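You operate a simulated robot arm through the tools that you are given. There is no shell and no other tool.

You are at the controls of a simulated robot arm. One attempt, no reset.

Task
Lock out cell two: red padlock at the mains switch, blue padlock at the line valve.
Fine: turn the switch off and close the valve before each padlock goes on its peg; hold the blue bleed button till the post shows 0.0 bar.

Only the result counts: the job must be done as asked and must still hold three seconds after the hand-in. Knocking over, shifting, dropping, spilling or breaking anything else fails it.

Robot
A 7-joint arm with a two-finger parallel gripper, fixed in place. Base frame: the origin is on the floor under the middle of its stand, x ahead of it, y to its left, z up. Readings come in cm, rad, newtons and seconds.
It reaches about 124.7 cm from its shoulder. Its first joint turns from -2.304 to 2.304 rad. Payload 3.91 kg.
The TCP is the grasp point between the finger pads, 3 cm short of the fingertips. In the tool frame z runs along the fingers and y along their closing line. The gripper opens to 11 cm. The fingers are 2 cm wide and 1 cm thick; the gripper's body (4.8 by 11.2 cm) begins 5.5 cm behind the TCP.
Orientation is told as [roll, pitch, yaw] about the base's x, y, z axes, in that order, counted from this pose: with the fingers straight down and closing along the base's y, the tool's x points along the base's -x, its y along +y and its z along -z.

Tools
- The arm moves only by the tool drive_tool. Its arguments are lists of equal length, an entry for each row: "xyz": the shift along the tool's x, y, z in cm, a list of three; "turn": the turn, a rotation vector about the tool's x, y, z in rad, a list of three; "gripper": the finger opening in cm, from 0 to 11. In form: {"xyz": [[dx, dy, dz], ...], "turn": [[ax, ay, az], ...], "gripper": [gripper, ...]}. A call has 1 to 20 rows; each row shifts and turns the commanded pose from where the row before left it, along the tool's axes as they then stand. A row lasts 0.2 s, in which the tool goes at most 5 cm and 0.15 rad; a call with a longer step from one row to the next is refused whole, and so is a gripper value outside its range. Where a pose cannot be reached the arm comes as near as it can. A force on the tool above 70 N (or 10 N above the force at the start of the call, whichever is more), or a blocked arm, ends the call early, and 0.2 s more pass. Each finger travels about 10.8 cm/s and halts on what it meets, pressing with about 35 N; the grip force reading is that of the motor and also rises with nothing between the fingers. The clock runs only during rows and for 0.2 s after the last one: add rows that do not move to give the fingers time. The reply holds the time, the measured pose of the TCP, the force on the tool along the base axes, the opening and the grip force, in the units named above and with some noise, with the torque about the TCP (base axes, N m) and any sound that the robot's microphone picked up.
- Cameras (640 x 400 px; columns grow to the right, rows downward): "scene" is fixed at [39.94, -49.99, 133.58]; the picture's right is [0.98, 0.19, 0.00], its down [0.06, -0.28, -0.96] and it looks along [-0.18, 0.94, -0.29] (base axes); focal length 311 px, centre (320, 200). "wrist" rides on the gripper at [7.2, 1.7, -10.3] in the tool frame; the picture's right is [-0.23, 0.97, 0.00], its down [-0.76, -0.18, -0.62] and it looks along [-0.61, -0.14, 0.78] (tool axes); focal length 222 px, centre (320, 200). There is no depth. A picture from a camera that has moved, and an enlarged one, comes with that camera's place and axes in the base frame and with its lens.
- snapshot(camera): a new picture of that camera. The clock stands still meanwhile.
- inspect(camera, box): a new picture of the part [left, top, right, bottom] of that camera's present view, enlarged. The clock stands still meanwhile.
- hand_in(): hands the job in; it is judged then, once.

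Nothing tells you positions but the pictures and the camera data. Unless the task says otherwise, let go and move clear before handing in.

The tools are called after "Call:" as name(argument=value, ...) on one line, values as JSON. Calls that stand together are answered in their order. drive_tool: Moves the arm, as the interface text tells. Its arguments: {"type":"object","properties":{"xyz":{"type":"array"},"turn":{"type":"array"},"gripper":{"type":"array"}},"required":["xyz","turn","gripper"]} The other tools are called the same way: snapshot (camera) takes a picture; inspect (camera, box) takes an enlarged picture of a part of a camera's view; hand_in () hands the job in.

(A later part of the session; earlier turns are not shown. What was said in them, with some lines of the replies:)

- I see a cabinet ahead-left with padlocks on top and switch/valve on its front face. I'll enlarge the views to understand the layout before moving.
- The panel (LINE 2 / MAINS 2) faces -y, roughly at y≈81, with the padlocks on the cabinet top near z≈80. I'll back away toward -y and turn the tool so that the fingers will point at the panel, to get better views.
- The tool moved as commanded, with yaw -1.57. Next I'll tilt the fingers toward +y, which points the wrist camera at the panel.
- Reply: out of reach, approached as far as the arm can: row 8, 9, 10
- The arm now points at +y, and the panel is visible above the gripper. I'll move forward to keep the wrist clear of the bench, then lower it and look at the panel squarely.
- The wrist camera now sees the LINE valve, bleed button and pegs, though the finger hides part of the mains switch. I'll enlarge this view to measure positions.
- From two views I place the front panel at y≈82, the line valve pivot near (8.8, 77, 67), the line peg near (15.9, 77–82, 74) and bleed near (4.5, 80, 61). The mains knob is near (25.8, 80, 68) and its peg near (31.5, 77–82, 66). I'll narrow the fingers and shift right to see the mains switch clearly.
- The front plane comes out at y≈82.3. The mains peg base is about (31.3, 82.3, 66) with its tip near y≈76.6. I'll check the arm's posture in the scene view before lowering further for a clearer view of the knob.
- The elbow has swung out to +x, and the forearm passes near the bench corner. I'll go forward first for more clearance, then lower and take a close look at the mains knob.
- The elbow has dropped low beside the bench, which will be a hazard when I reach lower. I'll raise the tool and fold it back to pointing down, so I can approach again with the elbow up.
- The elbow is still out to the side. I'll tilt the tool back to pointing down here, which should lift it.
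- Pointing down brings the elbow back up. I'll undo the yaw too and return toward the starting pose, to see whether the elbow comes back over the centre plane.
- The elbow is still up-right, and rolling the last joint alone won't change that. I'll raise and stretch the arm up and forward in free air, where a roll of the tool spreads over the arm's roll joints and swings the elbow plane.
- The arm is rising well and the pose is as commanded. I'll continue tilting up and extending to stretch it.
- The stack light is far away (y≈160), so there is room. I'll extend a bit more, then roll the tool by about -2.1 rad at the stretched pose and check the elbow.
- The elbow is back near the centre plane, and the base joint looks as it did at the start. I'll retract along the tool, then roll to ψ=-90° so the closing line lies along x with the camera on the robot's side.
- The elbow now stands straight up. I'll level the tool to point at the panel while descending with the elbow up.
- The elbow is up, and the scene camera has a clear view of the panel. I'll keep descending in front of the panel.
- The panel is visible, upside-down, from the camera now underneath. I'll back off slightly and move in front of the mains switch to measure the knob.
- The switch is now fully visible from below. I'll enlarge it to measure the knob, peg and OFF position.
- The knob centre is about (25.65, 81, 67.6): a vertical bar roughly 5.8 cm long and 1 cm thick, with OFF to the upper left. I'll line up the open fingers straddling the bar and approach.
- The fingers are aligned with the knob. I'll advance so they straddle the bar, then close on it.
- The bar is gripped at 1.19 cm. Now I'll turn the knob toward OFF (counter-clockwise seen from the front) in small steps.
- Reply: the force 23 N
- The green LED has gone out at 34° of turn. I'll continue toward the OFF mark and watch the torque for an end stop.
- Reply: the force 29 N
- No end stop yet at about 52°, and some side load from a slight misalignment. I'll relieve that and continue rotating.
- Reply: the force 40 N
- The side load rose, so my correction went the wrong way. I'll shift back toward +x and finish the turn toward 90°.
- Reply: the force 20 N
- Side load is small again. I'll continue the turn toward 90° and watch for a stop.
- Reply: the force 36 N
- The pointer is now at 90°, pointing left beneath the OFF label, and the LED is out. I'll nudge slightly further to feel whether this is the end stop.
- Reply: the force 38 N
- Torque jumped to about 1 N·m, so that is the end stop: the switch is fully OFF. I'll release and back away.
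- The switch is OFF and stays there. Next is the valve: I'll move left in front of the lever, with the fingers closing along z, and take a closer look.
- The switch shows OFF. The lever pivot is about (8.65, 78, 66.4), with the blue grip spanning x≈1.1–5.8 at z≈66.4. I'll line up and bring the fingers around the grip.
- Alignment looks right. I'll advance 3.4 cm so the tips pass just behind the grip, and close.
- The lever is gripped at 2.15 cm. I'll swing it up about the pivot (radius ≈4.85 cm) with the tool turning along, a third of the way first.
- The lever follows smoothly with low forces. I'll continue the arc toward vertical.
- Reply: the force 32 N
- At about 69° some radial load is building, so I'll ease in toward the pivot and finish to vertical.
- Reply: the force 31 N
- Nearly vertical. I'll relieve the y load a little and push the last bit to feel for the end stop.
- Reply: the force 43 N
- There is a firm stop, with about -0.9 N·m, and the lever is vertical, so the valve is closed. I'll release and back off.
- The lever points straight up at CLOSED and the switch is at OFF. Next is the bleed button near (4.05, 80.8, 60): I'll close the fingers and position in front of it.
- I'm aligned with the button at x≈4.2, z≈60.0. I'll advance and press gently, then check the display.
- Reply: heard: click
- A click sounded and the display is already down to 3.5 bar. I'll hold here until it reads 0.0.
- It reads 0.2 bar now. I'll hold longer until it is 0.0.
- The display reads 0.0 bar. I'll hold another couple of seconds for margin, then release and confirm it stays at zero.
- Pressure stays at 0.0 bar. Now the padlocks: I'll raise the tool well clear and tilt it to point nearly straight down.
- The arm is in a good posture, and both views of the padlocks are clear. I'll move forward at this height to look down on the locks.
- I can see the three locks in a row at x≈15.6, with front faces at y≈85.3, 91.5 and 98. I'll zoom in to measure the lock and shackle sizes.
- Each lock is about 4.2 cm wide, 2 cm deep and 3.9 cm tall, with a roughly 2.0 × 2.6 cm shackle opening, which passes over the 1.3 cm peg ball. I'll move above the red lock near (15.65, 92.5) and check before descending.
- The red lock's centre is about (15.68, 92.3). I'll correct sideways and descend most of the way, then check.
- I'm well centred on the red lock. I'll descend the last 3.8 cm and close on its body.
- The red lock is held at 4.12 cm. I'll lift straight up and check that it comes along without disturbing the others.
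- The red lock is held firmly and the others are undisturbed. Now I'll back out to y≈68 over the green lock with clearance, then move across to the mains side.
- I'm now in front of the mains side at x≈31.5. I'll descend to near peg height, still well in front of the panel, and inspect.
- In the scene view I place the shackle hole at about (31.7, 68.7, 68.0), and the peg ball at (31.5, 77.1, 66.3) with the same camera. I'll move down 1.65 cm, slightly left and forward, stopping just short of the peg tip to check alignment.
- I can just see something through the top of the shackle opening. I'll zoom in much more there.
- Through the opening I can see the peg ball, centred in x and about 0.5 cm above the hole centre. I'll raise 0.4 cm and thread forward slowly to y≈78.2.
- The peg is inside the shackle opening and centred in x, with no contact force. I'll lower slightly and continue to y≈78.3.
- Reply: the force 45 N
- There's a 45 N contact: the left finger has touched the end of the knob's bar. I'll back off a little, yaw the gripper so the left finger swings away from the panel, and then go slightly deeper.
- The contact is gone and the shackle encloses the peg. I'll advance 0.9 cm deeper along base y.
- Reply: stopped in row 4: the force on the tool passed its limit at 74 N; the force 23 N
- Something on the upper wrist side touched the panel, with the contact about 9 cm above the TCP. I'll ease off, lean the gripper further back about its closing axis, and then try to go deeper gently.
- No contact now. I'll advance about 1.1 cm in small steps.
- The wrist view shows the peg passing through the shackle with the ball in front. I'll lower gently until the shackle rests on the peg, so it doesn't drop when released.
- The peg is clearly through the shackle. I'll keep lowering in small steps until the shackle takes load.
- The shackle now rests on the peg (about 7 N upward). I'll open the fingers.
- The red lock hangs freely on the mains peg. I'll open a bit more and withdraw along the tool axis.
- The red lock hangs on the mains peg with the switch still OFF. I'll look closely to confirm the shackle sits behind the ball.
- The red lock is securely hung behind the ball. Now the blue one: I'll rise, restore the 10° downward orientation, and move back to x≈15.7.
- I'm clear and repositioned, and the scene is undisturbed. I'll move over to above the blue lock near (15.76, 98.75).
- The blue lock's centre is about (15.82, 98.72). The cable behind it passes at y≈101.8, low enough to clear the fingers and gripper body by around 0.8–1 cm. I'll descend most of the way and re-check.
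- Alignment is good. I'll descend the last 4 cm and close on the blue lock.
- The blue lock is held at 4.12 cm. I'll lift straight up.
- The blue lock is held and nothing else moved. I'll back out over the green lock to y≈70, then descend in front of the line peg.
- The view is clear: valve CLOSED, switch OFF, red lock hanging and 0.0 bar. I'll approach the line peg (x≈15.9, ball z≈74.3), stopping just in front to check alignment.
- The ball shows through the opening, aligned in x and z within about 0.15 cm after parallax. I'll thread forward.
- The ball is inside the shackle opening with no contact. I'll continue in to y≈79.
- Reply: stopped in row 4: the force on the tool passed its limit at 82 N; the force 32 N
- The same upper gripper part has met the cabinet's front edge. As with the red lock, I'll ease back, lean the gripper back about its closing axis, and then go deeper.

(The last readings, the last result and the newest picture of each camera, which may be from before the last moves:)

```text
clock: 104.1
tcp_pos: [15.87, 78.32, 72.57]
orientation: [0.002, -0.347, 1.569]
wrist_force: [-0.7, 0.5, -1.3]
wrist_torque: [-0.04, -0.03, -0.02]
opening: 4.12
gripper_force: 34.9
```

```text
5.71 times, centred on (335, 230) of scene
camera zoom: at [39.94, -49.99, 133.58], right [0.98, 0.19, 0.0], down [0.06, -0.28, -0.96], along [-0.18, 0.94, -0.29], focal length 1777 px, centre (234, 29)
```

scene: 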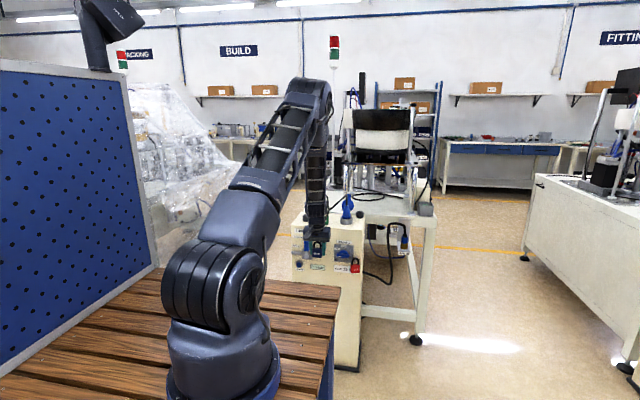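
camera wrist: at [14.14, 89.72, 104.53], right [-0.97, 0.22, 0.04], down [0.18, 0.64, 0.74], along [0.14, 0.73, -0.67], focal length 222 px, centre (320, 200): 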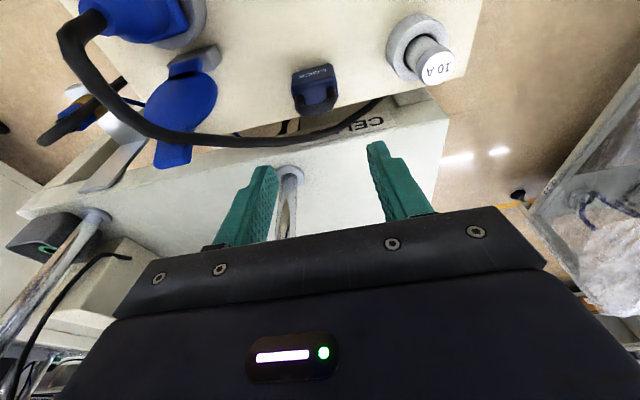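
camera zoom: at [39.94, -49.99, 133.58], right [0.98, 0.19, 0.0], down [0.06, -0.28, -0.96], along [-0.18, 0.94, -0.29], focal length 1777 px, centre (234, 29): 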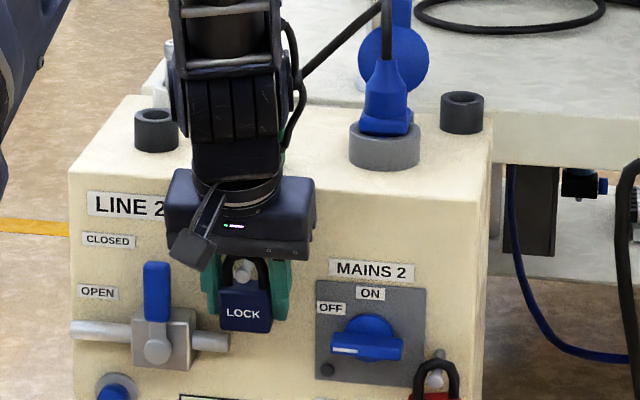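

No contact now, and the peg is centred in the opening. I'll advance about 0.9 cm.

Call:
drive_tool(xyz=[[-0.217, 0, 0.077], [-0.217, 0, 0.077], [-0.217, 0, 0.077], [-0.217, 0, 0.077], [0, 0, 0]], turn=[[0, 0, 0], [0, 0, 0], [0, 0, 0], [0, 0, 0], [0, 0, 0]], gripper=[3.5, 3.5, 3.5, 3.5, 3.5])

Call:
inspect(camera="wrist", box=[220, 80, 440, 240])

```text
clock: 105.3
tcp_pos: [16.11, 79.4, 72.73]
orientation: [0.002, -0.344, 1.569]
wrist_force: [-0.4, 0.4, -1.1]
wrist_torque: [-0.01, 0.0, 0.03]
opening: 4.12
gripper_force: 35.2
```

```text
2.50 times, centred on (330, 160) of wrist
camera zoom: at [14.4, 69.08, 79.96], right [-0.97, 0.21, 0.08], down [0.18, 0.51, 0.84], along [0.14, 0.84, -0.53], focal length 555 px, centre (295, 300)
```

zoom: 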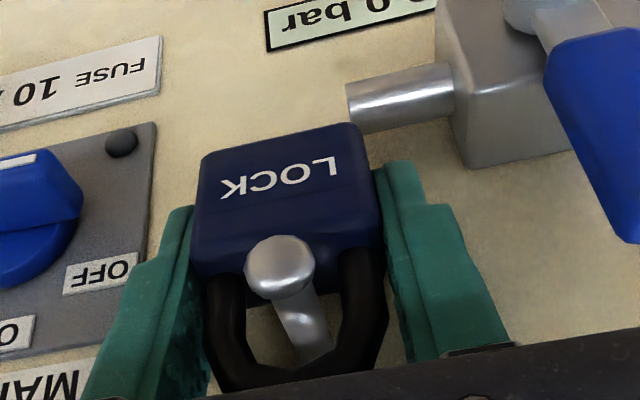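

It's deep enough at y≈79.3 with no contact. I'll lower until the shackle rests on the peg.

Call:
drive_tool(xyz=[[0.085, 0, 0.235], [0.085, 0, 0.235], [0.085, 0, 0.235], [0, 0, 0]], turn=[[0, 0, 0], [0, 0, 0], [0, 0, 0], [0, 0, 0]], gripper=[3.5, 3.5, 3.5, 3.5])

Call:
inspect(camera="wrist", box=[220, 80, 440, 240])

```text
clock: 106.3
tcp_pos: [16.1, 79.25, 71.84]
orientation: [0.003, -0.345, 1.568]
wrist_force: [-0.7, 0.4, -1.3]
wrist_torque: [0.01, 0.03, 0.01]
opening: 4.13
gripper_force: 34.5
```

```text
2.50 times, centred on (330, 160) of wrist
camera zoom: at [14.39, 69.04, 79.07], right [-0.97, 0.21, 0.08], down [0.18, 0.51, 0.84], along [0.14, 0.84, -0.53], focal length 555 px, centre (295, 300)
```

zoom: 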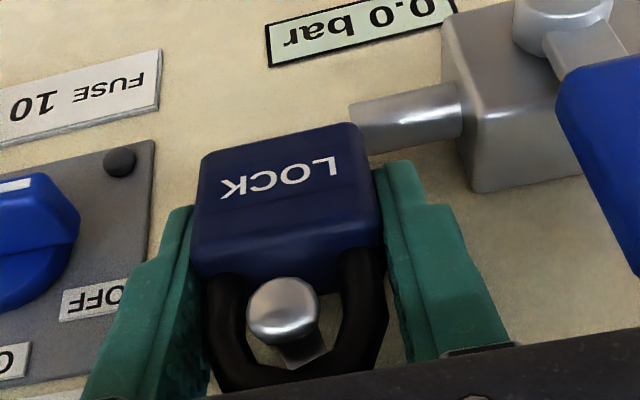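

No contact yet. I'll lower a little further.

Call:
drive_tool(xyz=[[0.085, 0, 0.235], [0.06, 0, 0.17], [0, 0, 0]], turn=[[0, 0, 0], [0, 0, 0], [0, 0, 0]], gripper=[3.5, 3.5, 3.5])

Call:
inspect(camera="wrist", box=[220, 80, 440, 240])

```text
clock: 107.1
tcp_pos: [15.9, 79.4, 71.67]
orientation: [0.001, -0.348, 1.569]
wrist_force: [-2.4, -3.1, 28.9]
wrist_torque: [-0.27, -0.02, -0.02]
opening: 4.15
gripper_force: 35.5
```

```text
2.50 times, centred on (330, 160) of wrist
camera zoom: at [14.33, 69.08, 78.87], right [-0.97, 0.21, 0.08], down [0.18, 0.5, 0.85], along [0.14, 0.84, -0.53], focal length 555 px, centre (295, 300)
```

zoom: 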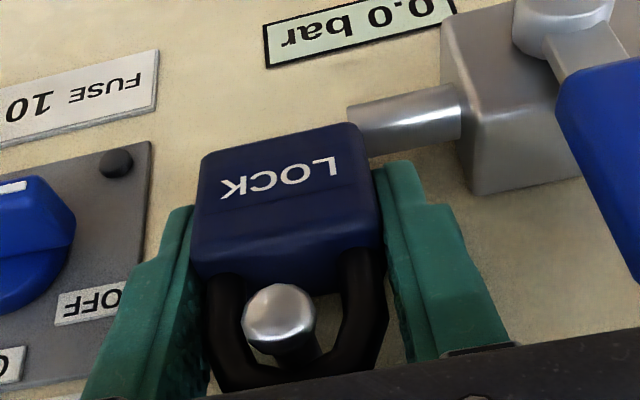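

The shackle is now bearing on the peg at about 29 N. I'll ease up 0.2 cm and open the fingers.

Call:
drive_tool(xyz=[[-0.068, 0, -0.188], [0, 0, 0], [0, 0, 0], [0, 0, 0], [0, 0, 0], [0, 0, 0], [0, 0, 0]], turn=[[0, 0, 0], [0, 0, 0], [0, 0, 0], [0, 0, 0], [0, 0, 0], [0, 0, 0], [0, 0, 0]], gripper=[3.5, 4.5, 5.3, 5.6, 5.6, 5.6, 5.6])

Call:
inspect(camera="wrist", box=[220, 80, 440, 240])

Call:
inspect(camera="scene", box=[308, 234, 328, 254])

```text
clock: 108.7
tcp_pos: [15.98, 79.22, 71.57]
orientation: [0.002, -0.345, 1.569]
wrist_force: [-0.9, 0.2, 0.0]
wrist_torque: [-0.01, 0.06, 0.02]
opening: 5.59
gripper_force: 0.1
```

```text
2.50 times, centred on (330, 160) of wrist
camera zoom: at [14.4, 68.95, 78.88], right [-0.97, 0.21, 0.08], down [0.18, 0.51, 0.84], along [0.14, 0.84, -0.53], focal length 555 px, centre (295, 300)
```

zoom: 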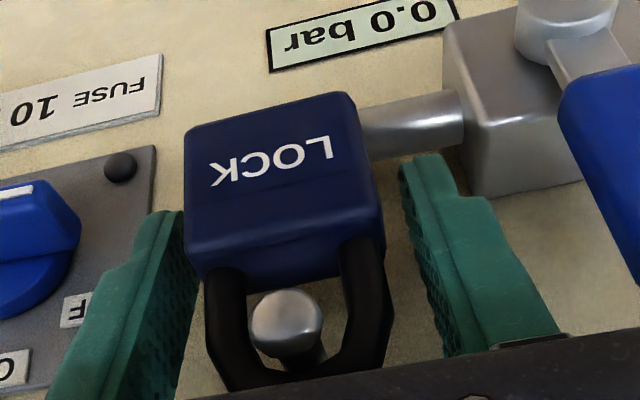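

```text
16.00 times, centred on (318, 244) of scene
camera zoom: at [39.94, -49.99, 133.58], right [0.98, 0.19, 0.0], down [0.06, -0.28, -0.96], along [-0.18, 0.94, -0.29], focal length 4975 px, centre (352, -504)
```

zoom: 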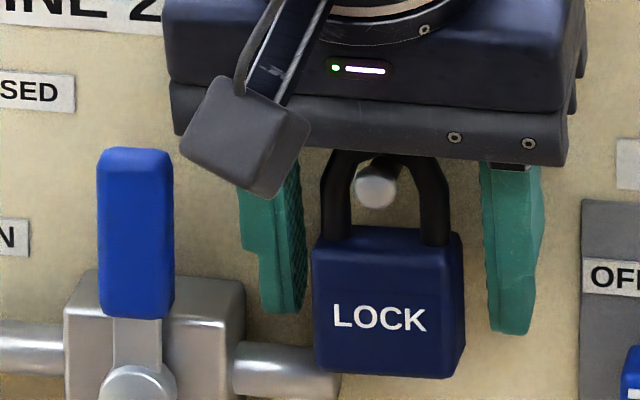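

The blue lock hangs on the line peg, with clearance on both fingers. I'll withdraw along the tool axis.

Call:
drive_tool(xyz=[[0, 0, 0], [0, 0, -0.8], [0, 0, -1.5], [0, 0, -2.5], [0, 0, -3], [0, 0, -3], [0, 0, -3]], turn=[[0, 0, 0], [0, 0, 0], [0, 0, 0], [0, 0, 0], [0, 0, 0], [0, 0, 0], [0, 0, 0]], gripper=[6.2, 6.2, 6.2, 6.2, 6.2, 6.2, 6.2])

Call:
snapshot(camera="wrist")

Call:
inspect(camera="scene", box=[285, 195, 375, 275])

```text
clock: 110.3
tcp_pos: [16.06, 74.41, 84.57]
orientation: [0.002, -0.343, 1.568]
wrist_force: [-0.2, 0.3, -0.2]
wrist_torque: [0.0, 0.02, 0.0]
opening: 6.19
gripper_force: 0.1
```

```text
taken
camera wrist: at [14.48, 64.22, 91.86], right [-0.97, 0.21, 0.08], down [0.18, 0.51, 0.84], along [0.14, 0.83, -0.53], focal length 222 px, centre (320, 200)
```

wrist: 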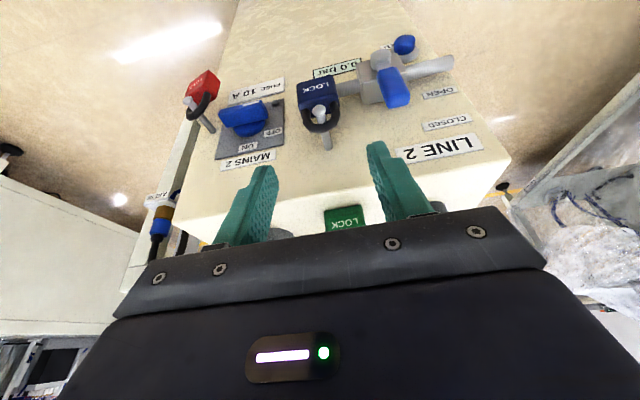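

```text
5.00 times, centred on (330, 235) of scene
camera zoom: at [39.94, -49.99, 133.58], right [0.98, 0.19, 0.0], down [0.06, -0.28, -0.96], along [-0.18, 0.94, -0.29], focal length 1555 px, centre (270, 25)
```

zoom: 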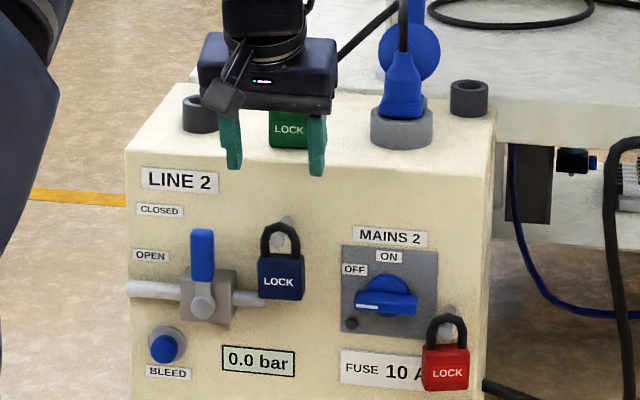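

Both locks hang on their pegs. The switch is OFF, the valve is CLOSED and the display reads 0.0 bar. I'll move the arm well clear and do a final inspection.

Call:
drive_tool(xyz=[[2.5, 0, -3], [2.5, 0, -3], [2.5, 0, -3], [1, 0, -3], [0, 0, -3], [0, 0, 0], [0, 0, 0]], turn=[[0, 0, 0], [0, 0, 0], [0, 0, 0], [0, 0, 0], [0, 0, 0], [0, 0, 0], [0, 0, 0]], gripper=[6, 6, 6, 6, 6, 6, 6])

Call:
snapshot(camera="scene")

Call:
inspect(camera="scene", box=[285, 190, 375, 275])

Call:
inspect(camera="wrist", box=[180, 20, 460, 220])

```text
clock: 111.9
tcp_pos: [15.8, 61.65, 95.56]
orientation: [0.001, -0.346, 1.569]
wrist_force: [0.0, -0.2, 0.6]
wrist_torque: [-0.01, -0.01, 0.01]
opening: 6.0
gripper_force: 0.1
```

```text
taken
```

scene: 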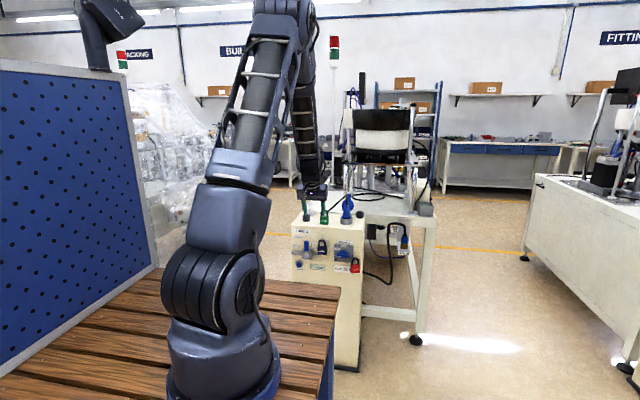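

```text
4.71 times, centred on (330, 232) of scene
camera zoom: at [39.94, -49.99, 133.58], right [0.98, 0.19, 0.0], down [0.06, -0.28, -0.96], along [-0.18, 0.94, -0.29], focal length 1463 px, centre (273, 47)
```

zoom: 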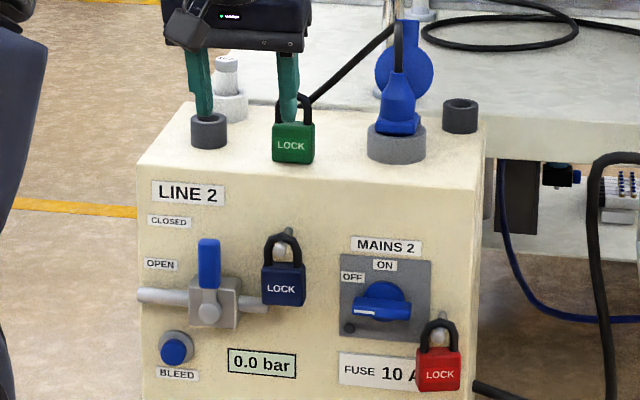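

```text
2.00 times, centred on (320, 120) of wrist
camera zoom: at [14.26, 51.29, 103.0], right [-0.97, 0.21, 0.08], down [0.18, 0.51, 0.84], along [0.14, 0.84, -0.53], focal length 444 px, centre (320, 360)
```

zoom: 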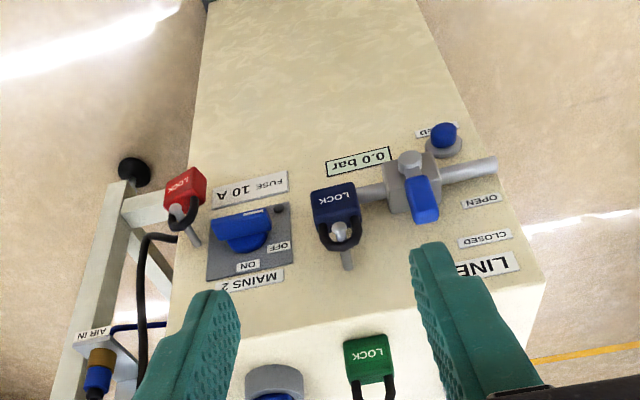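

Everything looks right and the green lock hasn't moved. One last close look at both hung locks before handing in.

Call:
inspect(camera="scene", box=[305, 232, 345, 262])

Call:
inspect(camera="scene", box=[335, 240, 370, 275])

Call:
inspect(camera="wrist", box=[230, 90, 380, 170])

```text
13.33 times, centred on (325, 247) of scene
camera zoom: at [39.94, -49.99, 133.58], right [0.98, 0.19, 0.0], down [0.06, -0.28, -0.96], along [-0.18, 0.94, -0.29], focal length 4146 px, centre (253, -427)
```

zoom: 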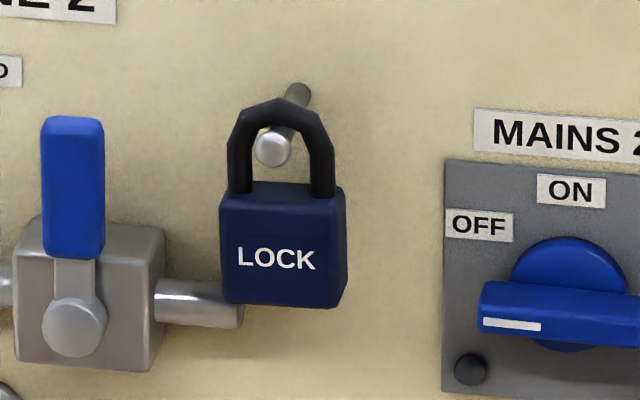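

```text
11.43 times, centred on (352, 258) of scene
camera zoom: at [39.94, -49.99, 133.58], right [0.98, 0.19, 0.0], down [0.06, -0.28, -0.96], along [-0.18, 0.94, -0.29], focal length 3554 px, centre (-51, -457)
```

zoom: 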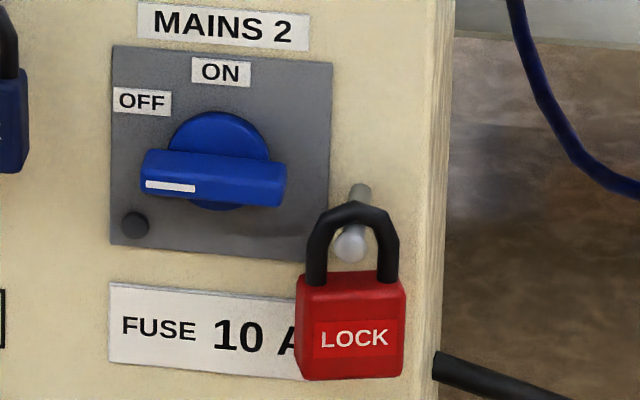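

```text
4.27 times, centred on (305, 130) of wrist
camera zoom: at [14.26, 51.29, 103.0], right [-0.97, 0.21, 0.08], down [0.18, 0.51, 0.84], along [0.14, 0.84, -0.53], focal length 948 px, centre (384, 499)
```

zoom: 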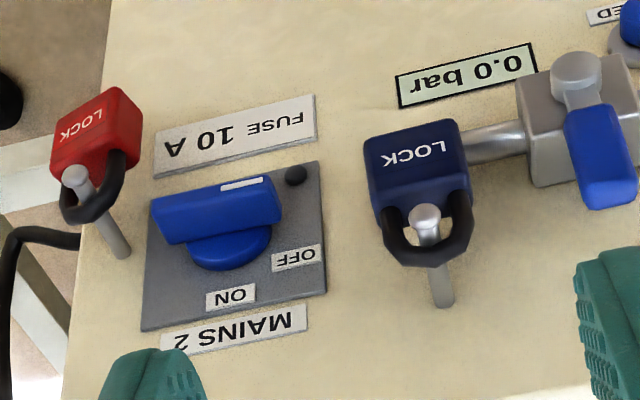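

Both padlocks hang behind the peg balls: red at MAINS 2 (OFF) and blue at LINE 2 (lever vertical, CLOSED). The post shows 0.0 bar, the arm is clear and holding nothing, so I'm handing in.

Call:
hand_in()

```text
The job is handed in.
```

Cell two is locked out and the job is handed in. I haven't seen a verdict; what follows is from the last pictures before hand-in.

- **Mains:** the switch is turned to its OFF stop and its lamp is out. The red padlock hangs on the mains peg.
- **Line valve:** the lever is at its CLOSED stop. The blue padlock hangs on the line peg.
- **Pressure:** I held the bleed button until the post showed 0.0 bar. It still read 0.0 after I let go.
- **Surroundings:** the green padlock looks unmoved, and I saw nothing else disturbed. The arm is clear of the cabinet and holding nothing.

While hanging the locks, a finger touched the switch bar once, and the gripper touched the cabinet front twice, at about 74 N and 82 N. The switch stayed at OFF, and I saw no shift in the cabinet afterwards.
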